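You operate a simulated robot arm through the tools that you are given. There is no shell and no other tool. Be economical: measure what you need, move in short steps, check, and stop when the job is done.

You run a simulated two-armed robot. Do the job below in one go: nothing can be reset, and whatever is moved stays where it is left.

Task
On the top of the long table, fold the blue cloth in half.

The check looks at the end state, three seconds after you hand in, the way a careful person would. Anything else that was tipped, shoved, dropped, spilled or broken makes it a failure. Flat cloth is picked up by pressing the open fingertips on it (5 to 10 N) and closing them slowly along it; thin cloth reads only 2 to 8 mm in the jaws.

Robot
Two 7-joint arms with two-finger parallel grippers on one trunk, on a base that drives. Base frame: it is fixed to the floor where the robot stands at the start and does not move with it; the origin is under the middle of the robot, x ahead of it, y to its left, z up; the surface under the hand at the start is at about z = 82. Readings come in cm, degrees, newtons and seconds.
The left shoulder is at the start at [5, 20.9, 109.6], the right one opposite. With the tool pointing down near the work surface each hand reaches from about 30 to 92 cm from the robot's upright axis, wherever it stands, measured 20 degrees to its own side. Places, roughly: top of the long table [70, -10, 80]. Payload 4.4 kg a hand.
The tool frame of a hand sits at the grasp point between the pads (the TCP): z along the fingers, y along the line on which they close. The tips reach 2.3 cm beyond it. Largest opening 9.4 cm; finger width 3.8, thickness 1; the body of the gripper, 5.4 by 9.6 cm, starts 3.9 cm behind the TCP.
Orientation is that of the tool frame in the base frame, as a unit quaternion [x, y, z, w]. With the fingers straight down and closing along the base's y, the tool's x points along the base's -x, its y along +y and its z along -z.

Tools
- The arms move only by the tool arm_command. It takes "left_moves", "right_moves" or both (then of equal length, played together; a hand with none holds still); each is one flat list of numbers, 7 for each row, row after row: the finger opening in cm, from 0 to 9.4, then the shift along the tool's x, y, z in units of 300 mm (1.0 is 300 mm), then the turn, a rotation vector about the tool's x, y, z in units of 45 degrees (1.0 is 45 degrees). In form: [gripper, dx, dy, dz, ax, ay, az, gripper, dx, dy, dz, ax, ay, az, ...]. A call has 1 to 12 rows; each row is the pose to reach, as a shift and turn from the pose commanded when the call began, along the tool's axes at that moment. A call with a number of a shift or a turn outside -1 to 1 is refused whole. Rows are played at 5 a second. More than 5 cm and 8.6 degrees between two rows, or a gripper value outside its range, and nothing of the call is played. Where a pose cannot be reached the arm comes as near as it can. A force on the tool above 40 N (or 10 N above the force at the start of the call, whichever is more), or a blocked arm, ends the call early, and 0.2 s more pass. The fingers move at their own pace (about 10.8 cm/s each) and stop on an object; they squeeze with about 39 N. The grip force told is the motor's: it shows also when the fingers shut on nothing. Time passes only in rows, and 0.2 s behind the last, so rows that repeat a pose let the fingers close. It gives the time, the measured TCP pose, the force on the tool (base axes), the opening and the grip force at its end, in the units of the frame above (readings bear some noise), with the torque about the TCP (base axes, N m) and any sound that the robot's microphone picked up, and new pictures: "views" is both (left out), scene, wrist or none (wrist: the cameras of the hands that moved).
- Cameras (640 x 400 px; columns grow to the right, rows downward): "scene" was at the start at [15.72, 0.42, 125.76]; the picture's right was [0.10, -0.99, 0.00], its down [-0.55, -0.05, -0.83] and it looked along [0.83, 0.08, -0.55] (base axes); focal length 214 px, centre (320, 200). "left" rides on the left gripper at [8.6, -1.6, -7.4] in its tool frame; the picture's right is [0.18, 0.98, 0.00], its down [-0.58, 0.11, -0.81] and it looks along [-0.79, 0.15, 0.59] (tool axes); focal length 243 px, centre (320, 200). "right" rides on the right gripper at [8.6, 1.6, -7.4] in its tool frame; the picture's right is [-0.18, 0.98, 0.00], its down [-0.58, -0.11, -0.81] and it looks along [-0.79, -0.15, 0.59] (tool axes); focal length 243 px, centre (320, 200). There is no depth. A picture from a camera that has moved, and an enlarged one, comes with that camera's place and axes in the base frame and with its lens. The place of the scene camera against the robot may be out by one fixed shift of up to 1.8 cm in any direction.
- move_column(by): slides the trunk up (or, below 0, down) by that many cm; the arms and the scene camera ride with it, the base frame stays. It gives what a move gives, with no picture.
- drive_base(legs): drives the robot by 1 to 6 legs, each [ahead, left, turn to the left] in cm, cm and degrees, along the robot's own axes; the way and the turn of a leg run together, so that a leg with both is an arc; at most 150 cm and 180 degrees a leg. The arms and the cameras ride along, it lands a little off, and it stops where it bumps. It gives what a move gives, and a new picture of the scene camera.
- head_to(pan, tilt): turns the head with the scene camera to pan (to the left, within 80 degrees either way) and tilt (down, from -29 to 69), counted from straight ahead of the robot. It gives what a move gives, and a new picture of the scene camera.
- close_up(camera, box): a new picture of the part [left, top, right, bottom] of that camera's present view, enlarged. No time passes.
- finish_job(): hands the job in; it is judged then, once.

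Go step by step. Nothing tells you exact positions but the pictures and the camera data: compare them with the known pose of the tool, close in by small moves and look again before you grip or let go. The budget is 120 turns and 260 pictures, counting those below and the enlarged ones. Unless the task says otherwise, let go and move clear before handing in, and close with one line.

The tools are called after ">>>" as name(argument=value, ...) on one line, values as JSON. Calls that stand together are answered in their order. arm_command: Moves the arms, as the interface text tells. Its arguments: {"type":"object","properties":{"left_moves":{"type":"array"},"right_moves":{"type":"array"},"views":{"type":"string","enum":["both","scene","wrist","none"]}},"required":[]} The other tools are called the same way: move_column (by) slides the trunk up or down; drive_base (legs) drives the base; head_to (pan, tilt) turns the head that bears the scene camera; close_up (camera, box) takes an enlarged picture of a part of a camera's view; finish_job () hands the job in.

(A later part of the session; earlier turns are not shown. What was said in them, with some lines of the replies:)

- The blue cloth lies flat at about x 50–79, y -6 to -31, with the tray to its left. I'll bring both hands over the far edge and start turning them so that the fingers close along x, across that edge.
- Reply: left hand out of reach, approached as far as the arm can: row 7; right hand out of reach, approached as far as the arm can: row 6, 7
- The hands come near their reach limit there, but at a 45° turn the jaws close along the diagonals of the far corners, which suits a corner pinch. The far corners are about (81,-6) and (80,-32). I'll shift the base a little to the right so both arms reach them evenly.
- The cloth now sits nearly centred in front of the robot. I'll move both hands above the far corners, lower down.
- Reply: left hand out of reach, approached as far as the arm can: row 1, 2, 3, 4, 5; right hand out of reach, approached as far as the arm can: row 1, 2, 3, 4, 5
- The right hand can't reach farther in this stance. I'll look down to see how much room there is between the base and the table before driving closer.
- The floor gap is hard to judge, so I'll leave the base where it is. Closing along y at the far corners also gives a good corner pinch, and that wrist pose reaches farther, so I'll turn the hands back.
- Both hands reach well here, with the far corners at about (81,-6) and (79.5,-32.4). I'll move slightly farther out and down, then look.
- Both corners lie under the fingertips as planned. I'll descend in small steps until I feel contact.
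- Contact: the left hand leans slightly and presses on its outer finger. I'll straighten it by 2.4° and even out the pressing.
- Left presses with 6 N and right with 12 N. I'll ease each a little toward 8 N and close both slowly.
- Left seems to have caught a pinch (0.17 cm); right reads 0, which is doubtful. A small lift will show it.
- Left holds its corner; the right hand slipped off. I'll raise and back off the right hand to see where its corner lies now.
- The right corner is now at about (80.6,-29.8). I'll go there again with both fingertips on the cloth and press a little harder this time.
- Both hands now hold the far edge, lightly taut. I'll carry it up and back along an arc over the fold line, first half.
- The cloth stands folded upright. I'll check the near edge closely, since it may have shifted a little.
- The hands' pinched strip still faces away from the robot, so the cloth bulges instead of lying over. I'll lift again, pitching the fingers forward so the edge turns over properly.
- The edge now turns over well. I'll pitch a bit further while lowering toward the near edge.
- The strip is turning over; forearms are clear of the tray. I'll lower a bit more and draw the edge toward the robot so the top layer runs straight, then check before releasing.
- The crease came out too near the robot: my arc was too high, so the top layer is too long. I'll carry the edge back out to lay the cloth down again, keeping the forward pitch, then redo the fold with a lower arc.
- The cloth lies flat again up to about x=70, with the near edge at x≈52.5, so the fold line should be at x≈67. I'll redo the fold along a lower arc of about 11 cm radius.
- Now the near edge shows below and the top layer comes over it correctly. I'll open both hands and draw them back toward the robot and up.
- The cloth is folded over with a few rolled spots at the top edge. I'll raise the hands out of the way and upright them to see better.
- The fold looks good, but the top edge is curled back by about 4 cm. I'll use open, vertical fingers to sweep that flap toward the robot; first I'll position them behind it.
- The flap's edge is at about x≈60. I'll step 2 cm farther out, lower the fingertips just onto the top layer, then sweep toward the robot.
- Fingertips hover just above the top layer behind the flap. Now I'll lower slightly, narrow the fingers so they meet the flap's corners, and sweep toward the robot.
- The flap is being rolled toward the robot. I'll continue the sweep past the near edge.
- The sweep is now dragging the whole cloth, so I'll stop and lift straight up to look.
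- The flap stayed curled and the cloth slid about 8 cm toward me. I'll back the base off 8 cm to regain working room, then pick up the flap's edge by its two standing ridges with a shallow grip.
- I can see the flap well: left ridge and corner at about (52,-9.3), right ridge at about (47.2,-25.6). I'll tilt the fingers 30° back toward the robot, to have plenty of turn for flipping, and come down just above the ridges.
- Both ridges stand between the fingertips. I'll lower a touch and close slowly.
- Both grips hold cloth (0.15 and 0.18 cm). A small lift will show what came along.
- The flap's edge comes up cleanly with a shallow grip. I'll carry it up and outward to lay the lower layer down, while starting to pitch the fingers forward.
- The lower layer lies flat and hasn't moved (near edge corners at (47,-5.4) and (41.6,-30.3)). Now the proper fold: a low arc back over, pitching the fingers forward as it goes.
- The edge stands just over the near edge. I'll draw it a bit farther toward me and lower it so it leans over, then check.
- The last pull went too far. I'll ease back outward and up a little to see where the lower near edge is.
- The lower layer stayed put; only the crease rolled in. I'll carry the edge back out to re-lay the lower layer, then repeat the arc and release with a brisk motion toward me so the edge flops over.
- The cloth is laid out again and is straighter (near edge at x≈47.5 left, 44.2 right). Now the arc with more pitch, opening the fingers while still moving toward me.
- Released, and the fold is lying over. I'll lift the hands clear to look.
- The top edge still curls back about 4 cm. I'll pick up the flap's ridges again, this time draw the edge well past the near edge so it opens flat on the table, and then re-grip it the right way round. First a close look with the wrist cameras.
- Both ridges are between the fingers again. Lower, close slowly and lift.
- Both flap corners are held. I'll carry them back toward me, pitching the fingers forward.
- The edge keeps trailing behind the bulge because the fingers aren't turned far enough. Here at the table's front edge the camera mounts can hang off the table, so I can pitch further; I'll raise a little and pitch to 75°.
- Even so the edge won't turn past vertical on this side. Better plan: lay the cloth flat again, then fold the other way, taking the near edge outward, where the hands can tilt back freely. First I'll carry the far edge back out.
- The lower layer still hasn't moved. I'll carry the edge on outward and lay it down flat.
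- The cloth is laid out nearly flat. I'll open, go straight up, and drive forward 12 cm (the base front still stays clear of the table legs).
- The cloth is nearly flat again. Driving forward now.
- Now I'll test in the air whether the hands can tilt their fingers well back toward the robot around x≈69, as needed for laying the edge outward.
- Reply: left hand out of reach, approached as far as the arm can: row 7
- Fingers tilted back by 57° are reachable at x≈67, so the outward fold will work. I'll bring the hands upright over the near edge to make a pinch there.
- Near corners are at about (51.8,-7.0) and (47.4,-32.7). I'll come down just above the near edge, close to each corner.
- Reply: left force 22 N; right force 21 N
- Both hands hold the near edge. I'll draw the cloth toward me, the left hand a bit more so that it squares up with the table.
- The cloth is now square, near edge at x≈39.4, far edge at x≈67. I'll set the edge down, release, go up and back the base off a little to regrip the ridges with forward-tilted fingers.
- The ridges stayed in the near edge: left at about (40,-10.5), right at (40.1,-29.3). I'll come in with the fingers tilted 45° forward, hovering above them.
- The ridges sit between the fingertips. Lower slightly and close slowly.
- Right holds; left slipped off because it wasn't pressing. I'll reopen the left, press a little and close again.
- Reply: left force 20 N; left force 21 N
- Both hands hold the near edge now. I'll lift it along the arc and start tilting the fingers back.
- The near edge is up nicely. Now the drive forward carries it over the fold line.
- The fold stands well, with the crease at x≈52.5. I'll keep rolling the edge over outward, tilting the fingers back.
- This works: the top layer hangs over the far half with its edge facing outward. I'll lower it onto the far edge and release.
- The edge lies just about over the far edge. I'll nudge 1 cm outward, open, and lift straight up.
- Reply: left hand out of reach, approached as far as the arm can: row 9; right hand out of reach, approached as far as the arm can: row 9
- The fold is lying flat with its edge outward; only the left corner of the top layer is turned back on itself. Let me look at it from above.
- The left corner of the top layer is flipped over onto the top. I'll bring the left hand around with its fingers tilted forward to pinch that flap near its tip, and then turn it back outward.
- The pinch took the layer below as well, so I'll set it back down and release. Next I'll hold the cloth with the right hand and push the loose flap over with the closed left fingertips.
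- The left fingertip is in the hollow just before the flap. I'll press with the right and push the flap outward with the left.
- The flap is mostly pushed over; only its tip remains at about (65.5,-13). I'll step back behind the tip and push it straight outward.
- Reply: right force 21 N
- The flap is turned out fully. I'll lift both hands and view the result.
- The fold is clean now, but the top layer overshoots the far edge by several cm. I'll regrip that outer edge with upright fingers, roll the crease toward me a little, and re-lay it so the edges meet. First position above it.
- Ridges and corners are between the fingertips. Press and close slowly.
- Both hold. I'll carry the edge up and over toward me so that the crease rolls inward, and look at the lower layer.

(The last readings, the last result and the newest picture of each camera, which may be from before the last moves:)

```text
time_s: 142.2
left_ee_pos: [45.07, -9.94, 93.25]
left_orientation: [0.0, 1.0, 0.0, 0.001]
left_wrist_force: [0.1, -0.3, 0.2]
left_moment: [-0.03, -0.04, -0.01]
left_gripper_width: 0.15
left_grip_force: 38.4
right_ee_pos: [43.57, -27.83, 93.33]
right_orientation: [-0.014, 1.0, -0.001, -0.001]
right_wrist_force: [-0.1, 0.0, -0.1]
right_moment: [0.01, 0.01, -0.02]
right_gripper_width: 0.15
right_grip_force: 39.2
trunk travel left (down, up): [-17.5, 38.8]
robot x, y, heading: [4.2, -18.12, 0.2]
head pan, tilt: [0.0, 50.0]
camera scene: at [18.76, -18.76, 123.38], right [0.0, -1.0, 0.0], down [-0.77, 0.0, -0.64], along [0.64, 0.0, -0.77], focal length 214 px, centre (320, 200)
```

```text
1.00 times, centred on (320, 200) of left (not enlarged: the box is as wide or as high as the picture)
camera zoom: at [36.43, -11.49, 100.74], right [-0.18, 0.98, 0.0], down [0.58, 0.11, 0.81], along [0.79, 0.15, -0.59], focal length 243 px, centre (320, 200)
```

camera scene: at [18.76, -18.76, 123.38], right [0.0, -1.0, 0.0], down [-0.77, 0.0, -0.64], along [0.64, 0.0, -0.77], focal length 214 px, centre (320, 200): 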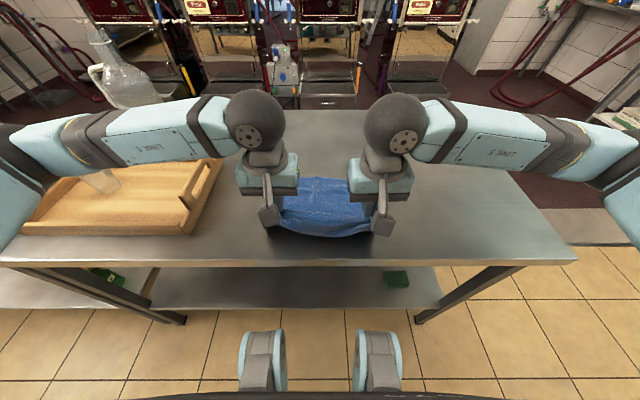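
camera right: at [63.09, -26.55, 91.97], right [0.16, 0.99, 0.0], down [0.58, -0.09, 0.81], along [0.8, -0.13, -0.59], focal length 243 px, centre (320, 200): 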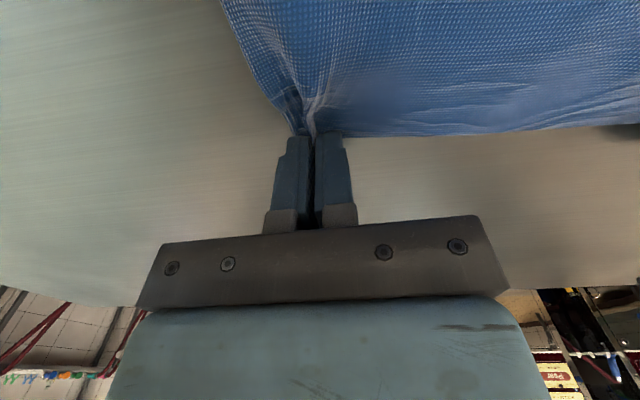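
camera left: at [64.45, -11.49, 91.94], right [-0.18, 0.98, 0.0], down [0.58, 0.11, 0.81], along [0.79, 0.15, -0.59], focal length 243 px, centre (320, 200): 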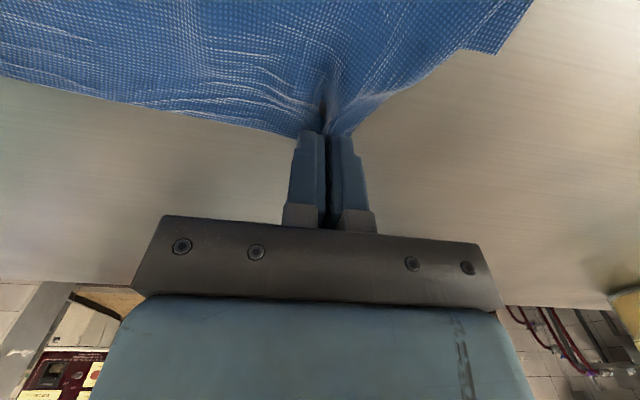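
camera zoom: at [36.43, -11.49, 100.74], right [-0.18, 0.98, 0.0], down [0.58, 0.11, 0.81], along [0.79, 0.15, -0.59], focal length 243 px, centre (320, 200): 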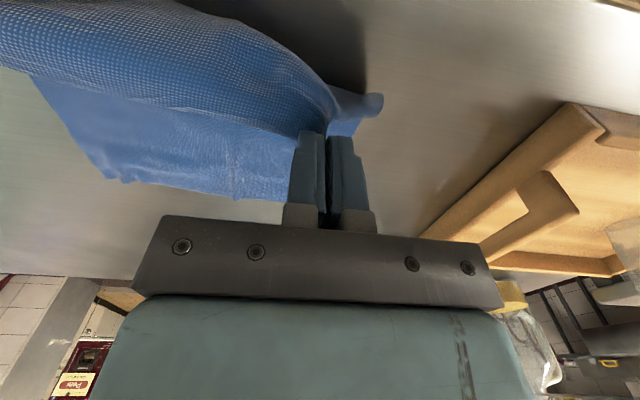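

With the sheet lifted I see the lower layer's far edge at x≈62.3, so the crease should be near x≈48. Now I'll lay the top edge back outward onto that far edge.

>>> arm_command(left_moves=[0, -0.024, 0, -0.06, 0, 0, 0, 0, -0.047, 0, -0.118, 0, 0, 0, 0, -0.122, 0, -0.118, 0, 0, 0, 0, -0.197, 0, -0.112, 0, 0, 0, 0, -0.272, 0, -0.08, 0, 0, 0, 0, -0.347, 0, -0.035, 0, 0, 0, 0, -0.402, 0, 0.025, 0, 0, 0, 0, -0.457, 0, 0.088, 0, 0, 0, 0, -0.49, 0, 0.15, 0, 0, 0, 0, -0.523, 0, 0.212, 0, 0, 0], right_moves=[0, -0.034, 0, -0.06, 0, 0, 0, 0, -0.067, 0, -0.118, 0, 0, 0, 0, -0.145, -0.004, -0.118, 0, 0, 0, 0, -0.223, -0.007, -0.112, 0, 0, 0, 0, -0.3, -0.01, -0.08, 0, 0, 0, 0, -0.377, -0.012, -0.035, 0, 0, 0, 0, -0.434, -0.014, 0.025, 0, 0, 0, 0, -0.49, -0.015, 0.088, 0, 0, 0, 0, -0.524, -0.016, 0.15, 0, 0, 0, 0, -0.557, -0.017, 0.212, 0, 0, 0], views="wrist")

>>> close_up(camera="scene", box=[240, 130, 400, 240])

```text
time_s: 144.4
left_ee_pos: [60.89, -9.85, 87.0]
left_orientation: [0.001, 1.0, 0.001, 0.0]
left_wrist_force: [-0.4, -1.1, 0.0]
left_moment: [-0.02, 0.01, 0.01]
left_gripper_width: 0.15
left_grip_force: 39.2
right_ee_pos: [60.29, -27.97, 86.81]
right_orientation: [-0.014, 1.0, 0.0, -0.001]
right_wrist_force: [-0.2, 0.8, 0.4]
right_moment: [0.02, 0.03, 0.0]
right_gripper_width: 0.18
right_grip_force: 39.0
trunk travel left (down, up): [-17.5, 38.8]
robot x, y, heading: [4.2, -18.04, -0.7]
head pan, tilt: [0.0, 50.0]
camera right: at [51.68, -26.59, 94.33], right [0.16, 0.99, 0.0], down [0.59, -0.09, 0.81], along [0.8, -0.13, -0.59], focal length 243 px, centre (320, 200)
camera left: at [52.29, -11.45, 94.45], right [-0.18, 0.98, 0.0], down [0.58, 0.11, 0.81], along [0.79, 0.15, -0.59], focal length 243 px, centre (320, 200)
```

right: 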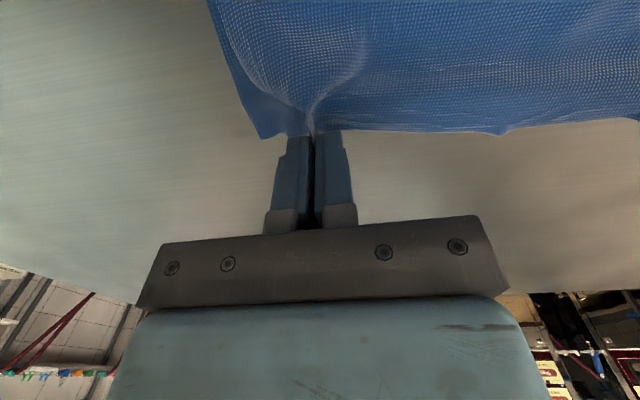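
left: 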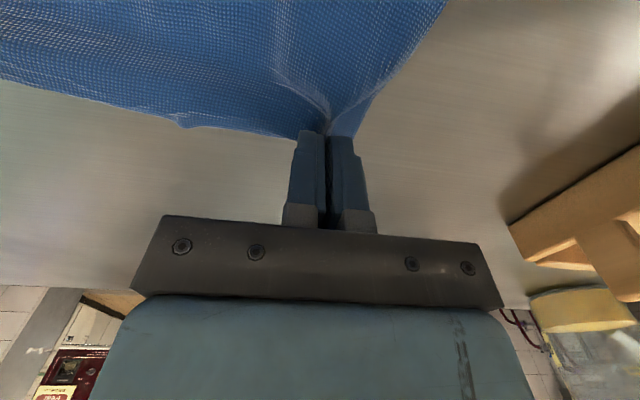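

```text
3.64 times, centred on (320, 185) of scene
camera zoom: at [18.85, -18.76, 123.36], right [0.0, -1.0, 0.0], down [-0.77, 0.0, -0.64], along [0.64, 0.0, -0.77], focal length 780 px, centre (320, 254)
```

zoom: 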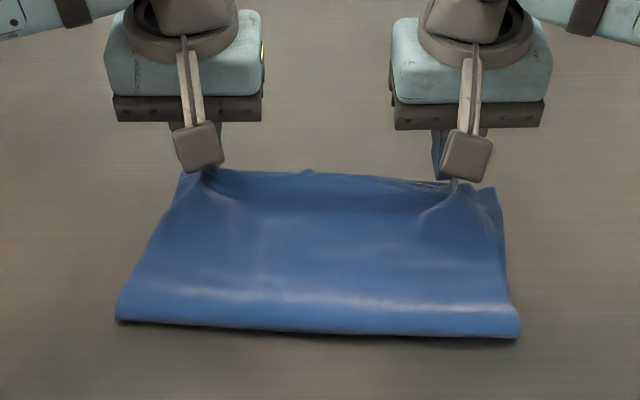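

The edges now nearly coincide. I'll set the edge down, open the fingers on the surface so the pinched bits spread, and lift away.

>>> arm_command(left_moves=[0, 0, 0.005, 0.04, 0, 0, 0, 0, 0, 0.01, 0.078, 0, 0, 0, 0, 0, 0.01, 0.078, 0, 0, 0, 1, 0, 0.01, 0.079, 0, 0, 0, 2, 0, 0.01, 0.079, 0, 0, 0, 3, 0, 0.01, 0.079, 0, 0, 0, 4, 0, 0.01, 0.079, 0, 0, 0, 4, 0, 0.01, 0.079, 0, 0, 0, 4, 0, 0.01, -0.03, 0, 0, 0, 4, 0, 0.01, -0.15, 0, 0, 0, 4, 0, 0.1, -0.27, 0, 0, 0, 4, 0, 0.2, -0.39, 0, 0, 0], right_moves=[0, 0, -0.005, 0.04, 0, 0, 0, 0, 0, -0.01, 0.073, 0, 0, 0, 0, 0, -0.01, 0.073, 0, 0, 0, 1, 0, -0.01, 0.074, 0, 0, 0, 2, 0, -0.01, 0.074, 0, 0, 0, 3, 0, -0.01, 0.074, 0, 0, 0, 4, 0, -0.01, 0.074, 0, 0, 0, 4, 0, -0.01, 0.074, 0, 0, 0, 4, 0, -0.01, -0.03, 0, 0, 0, 4, 0, -0.01, -0.15, 0, 0, 0, 4, 0, -0.1, -0.27, 0, 0, 0, 4, 0, -0.2, -0.39, 0, 0, 0], views="scene")

>>> close_up(camera="scene", box=[255, 140, 385, 225])

```text
time_s: 147.0
left_ee_pos: [60.65, -3.74, 98.61]
left_orientation: [0.001, 1.0, 0.0, 0.001]
left_wrist_force: [-0.6, 0.6, 0.2]
left_moment: [0.01, -0.02, 0.01]
left_gripper_width: 4.01
left_grip_force: 0.1
right_ee_pos: [60.34, -33.84, 98.9]
right_orientation: [-0.014, 1.0, 0.0, -0.001]
right_wrist_force: [-0.2, 0.5, 0.3]
right_moment: [0.01, 0.0, -0.01]
right_gripper_width: 3.98
right_grip_force: 0.0
trunk travel left (down, up): [-17.5, 38.8]
robot x, y, heading: [4.17, -18.25, -0.2]
head pan, tilt: [0.0, 50.0]
camera scene: at [18.7, -18.75, 123.37], right [0.0, -1.0, 0.0], down [-0.77, 0.0, -0.64], along [0.64, 0.0, -0.77], focal length 214 px, centre (320, 200)
```

scene: 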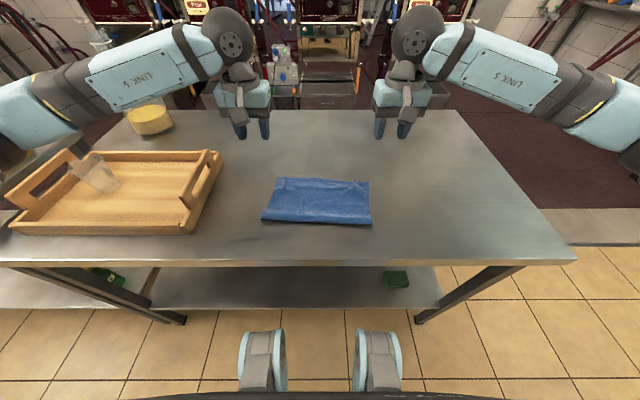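

```text
4.71 times, centred on (320, 182) of scene
camera zoom: at [18.7, -18.75, 123.37], right [0.0, -1.0, 0.0], down [-0.77, 0.0, -0.64], along [0.64, 0.0, -0.77], focal length 1009 px, centre (320, 282)
```

zoom: 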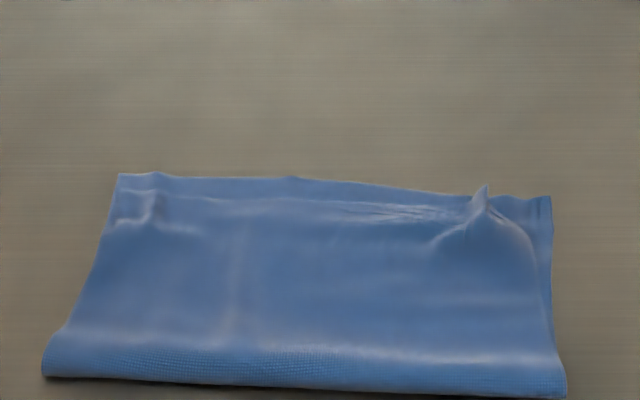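

Excellent: a clean half fold with edges meeting to within about 1–1.5 cm. I'll smooth the two small pinch ridges by pressing closed fingertips on them and spreading gently.

>>> arm_command(left_moves=[0, 0.003, -0.07, 0.06, 0, 0, 0, 0, 0.006, -0.14, 0.13, 0, 0, 0, 0, 0.012, -0.195, 0.22, 0, 0, 0, 0, 0.012, -0.195, 0.33, 0, 0, 0, 0, 0.012, -0.195, 0.43, 0, 0, 0, 0, 0.012, -0.195, 0.462, 0, 0, 0, 0, 0.012, -0.195, 0.468, 0, 0, 0], right_moves=[0, -0.003, 0.06, 0.06, 0, 0, 0, 0, -0.006, 0.13, 0.13, 0, 0, 0, 0, -0.009, 0.187, 0.22, 0, 0, 0, 0, -0.009, 0.187, 0.33, 0, 0, 0, 0, -0.009, 0.187, 0.43, 0, 0, 0, 0, -0.009, 0.187, 0.47, 0, 0, 0, 0, -0.009, 0.187, 0.477, 0, 0, 0], views="wrist")

```text
time_s: 148.6
left_ee_pos: [60.36, -9.67, 84.7]
left_orientation: [0.001, 1.0, 0.0, 0.001]
left_wrist_force: [0.0, -0.1, -0.3]
left_moment: [0.04, -0.04, -0.01]
left_gripper_width: 0.0
left_grip_force: 39.4
right_ee_pos: [60.67, -28.28, 84.58]
right_orientation: [-0.014, 1.0, 0.0, 0.001]
right_wrist_force: [-0.9, -0.7, 11.2]
right_moment: [0.08, 0.15, 0.0]
right_gripper_width: 0.01
right_grip_force: 38.7
trunk travel left (down, up): [-17.5, 38.8]
robot x, y, heading: [4.07, -18.44, -0.2]
head pan, tilt: [0.0, 50.0]
camera right: at [52.02, -26.84, 92.06], right [0.16, 0.99, 0.0], down [0.58, -0.09, 0.81], along [0.8, -0.12, -0.59], focal length 243 px, centre (320, 200)
camera left: at [51.69, -11.22, 92.28], right [-0.18, 0.98, 0.0], down [0.58, 0.11, 0.81], along [0.79, 0.15, -0.59], focal length 243 px, centre (320, 200)
```

right: 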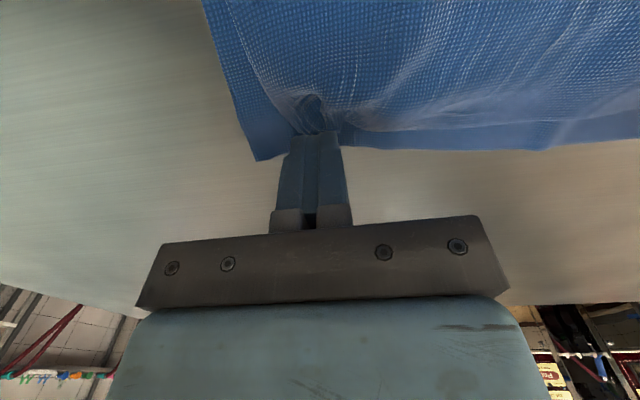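
left: 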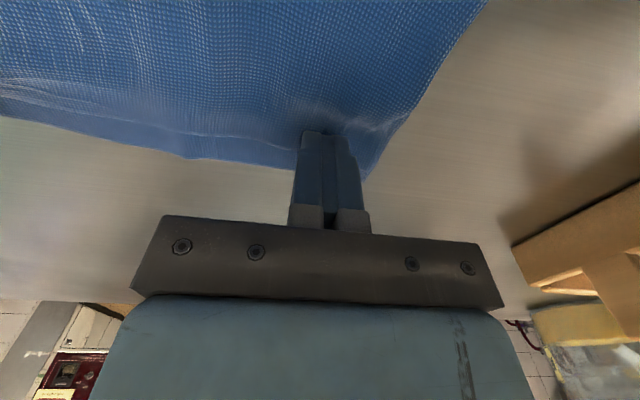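

>>> arm_command(left_moves=[0, 0, 0, 0.008, 0, 0, 0, 0.8, 0, 0, 0.009, 0, 0, 0, 1.6, 0, 0, 0.009, 0, 0, 0, 2.4, 0, 0, 0.009, 0, 0, 0, 3.2, 0, 0, 0.009, 0, 0, 0, 4, 0, 0, 0.009, 0, 0, 0, 4, 0, 0, -0.03, 0, 0, 0, 4, 0, 0, -0.15, 0, 0, 0, 4, 0, 0.05, -0.28, 0, 0, 0, 4, 0.05, 0.15, -0.4, 0, 0, 0, 4, 0.1, 0.27, -0.5, 0, 0, 0], right_moves=[0, 0, 0, 0, 0, 0, 0, 0.8, 0, 0, 0, 0, 0, 0, 1.6, 0, 0, 0, 0, 0, 0, 2.4, 0, 0, 0, 0, 0, 0, 3.2, 0, 0, 0, 0, 0, 0, 4, 0, 0, 0, 0, 0, 0, 4, 0, 0, -0.03, 0, 0, 0, 4, 0, 0, -0.15, 0, 0, 0, 4, 0, -0.05, -0.28, 0, 0, 0, 4, 0.05, -0.15, -0.4, 0, 0, 0, 4, 0.1, -0.27, -0.5, 0, 0, 0], views="scene")

>>> close_up(camera="scene", box=[255, 140, 385, 225])

```text
time_s: 151.0
left_ee_pos: [57.24, -1.43, 99.6]
left_orientation: [0.002, 1.0, 0.0, 0.001]
left_wrist_force: [-0.3, -0.6, 0.4]
left_moment: [0.01, 0.01, 0.0]
left_gripper_width: 3.98
left_grip_force: 0.2
right_ee_pos: [57.77, -36.68, 99.33]
right_orientation: [-0.014, 1.0, 0.0, 0.0]
right_wrist_force: [0.4, 0.0, 0.0]
right_moment: [-0.02, -0.01, 0.02]
right_gripper_width: 3.99
right_grip_force: 0.1
trunk travel left (down, up): [-17.5, 38.8]
robot x, y, heading: [4.24, -18.29, -0.2]
head pan, tilt: [0.0, 50.0]
camera scene: at [18.67, -18.76, 123.38], right [0.0, -1.0, 0.0], down [-0.77, 0.0, -0.64], along [0.64, 0.0, -0.77], focal length 214 px, centre (320, 200)
```

scene: 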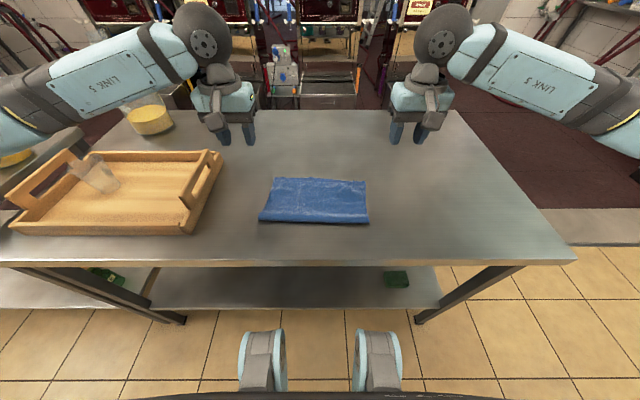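

```text
4.71 times, centred on (320, 182) of scene
camera zoom: at [18.67, -18.76, 123.38], right [0.0, -1.0, 0.0], down [-0.77, 0.0, -0.64], along [0.64, 0.0, -0.77], focal length 1009 px, centre (320, 282)
```

zoom: 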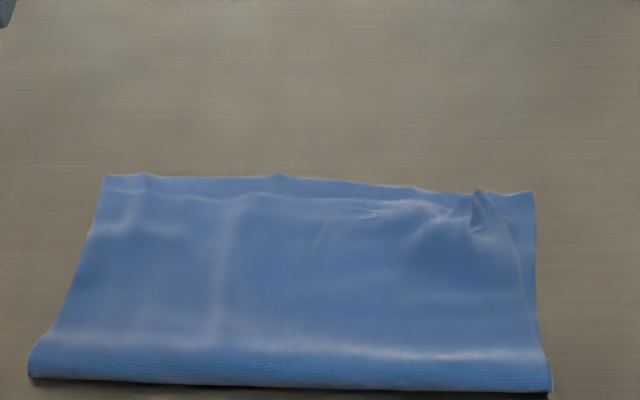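

The cloth is neatly folded in half. A last check on the tray and cup before handing in.

>>> close_up(camera="scene", box=[0, 70, 240, 250])

```text
2.22 times, centred on (120, 160) of scene
camera zoom: at [18.67, -18.76, 123.38], right [0.0, -1.0, 0.0], down [-0.77, 0.0, -0.64], along [0.64, 0.0, -0.77], focal length 477 px, centre (764, 289)
```

zoom: 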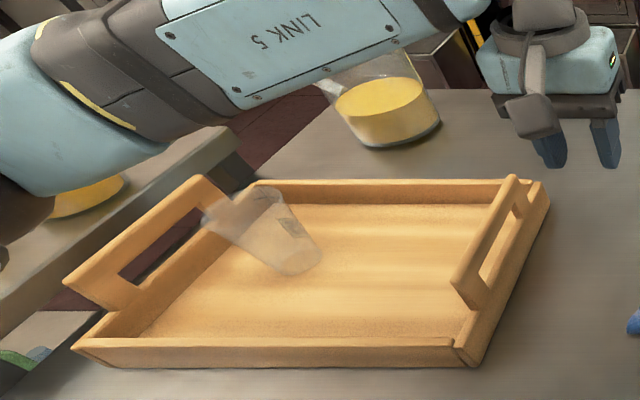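

The tray, cup and jug stand as before, and the hands are empty and clear of the cloth. Handing in.

>>> finish_job()

```text
The job is handed in.
```

The blue cloth is folded in half on the long table, with the two edges meeting to within about 1.5 cm. It ended up roughly 5 cm closer to the robot than where it started. The tray, cup and jug were not disturbed.
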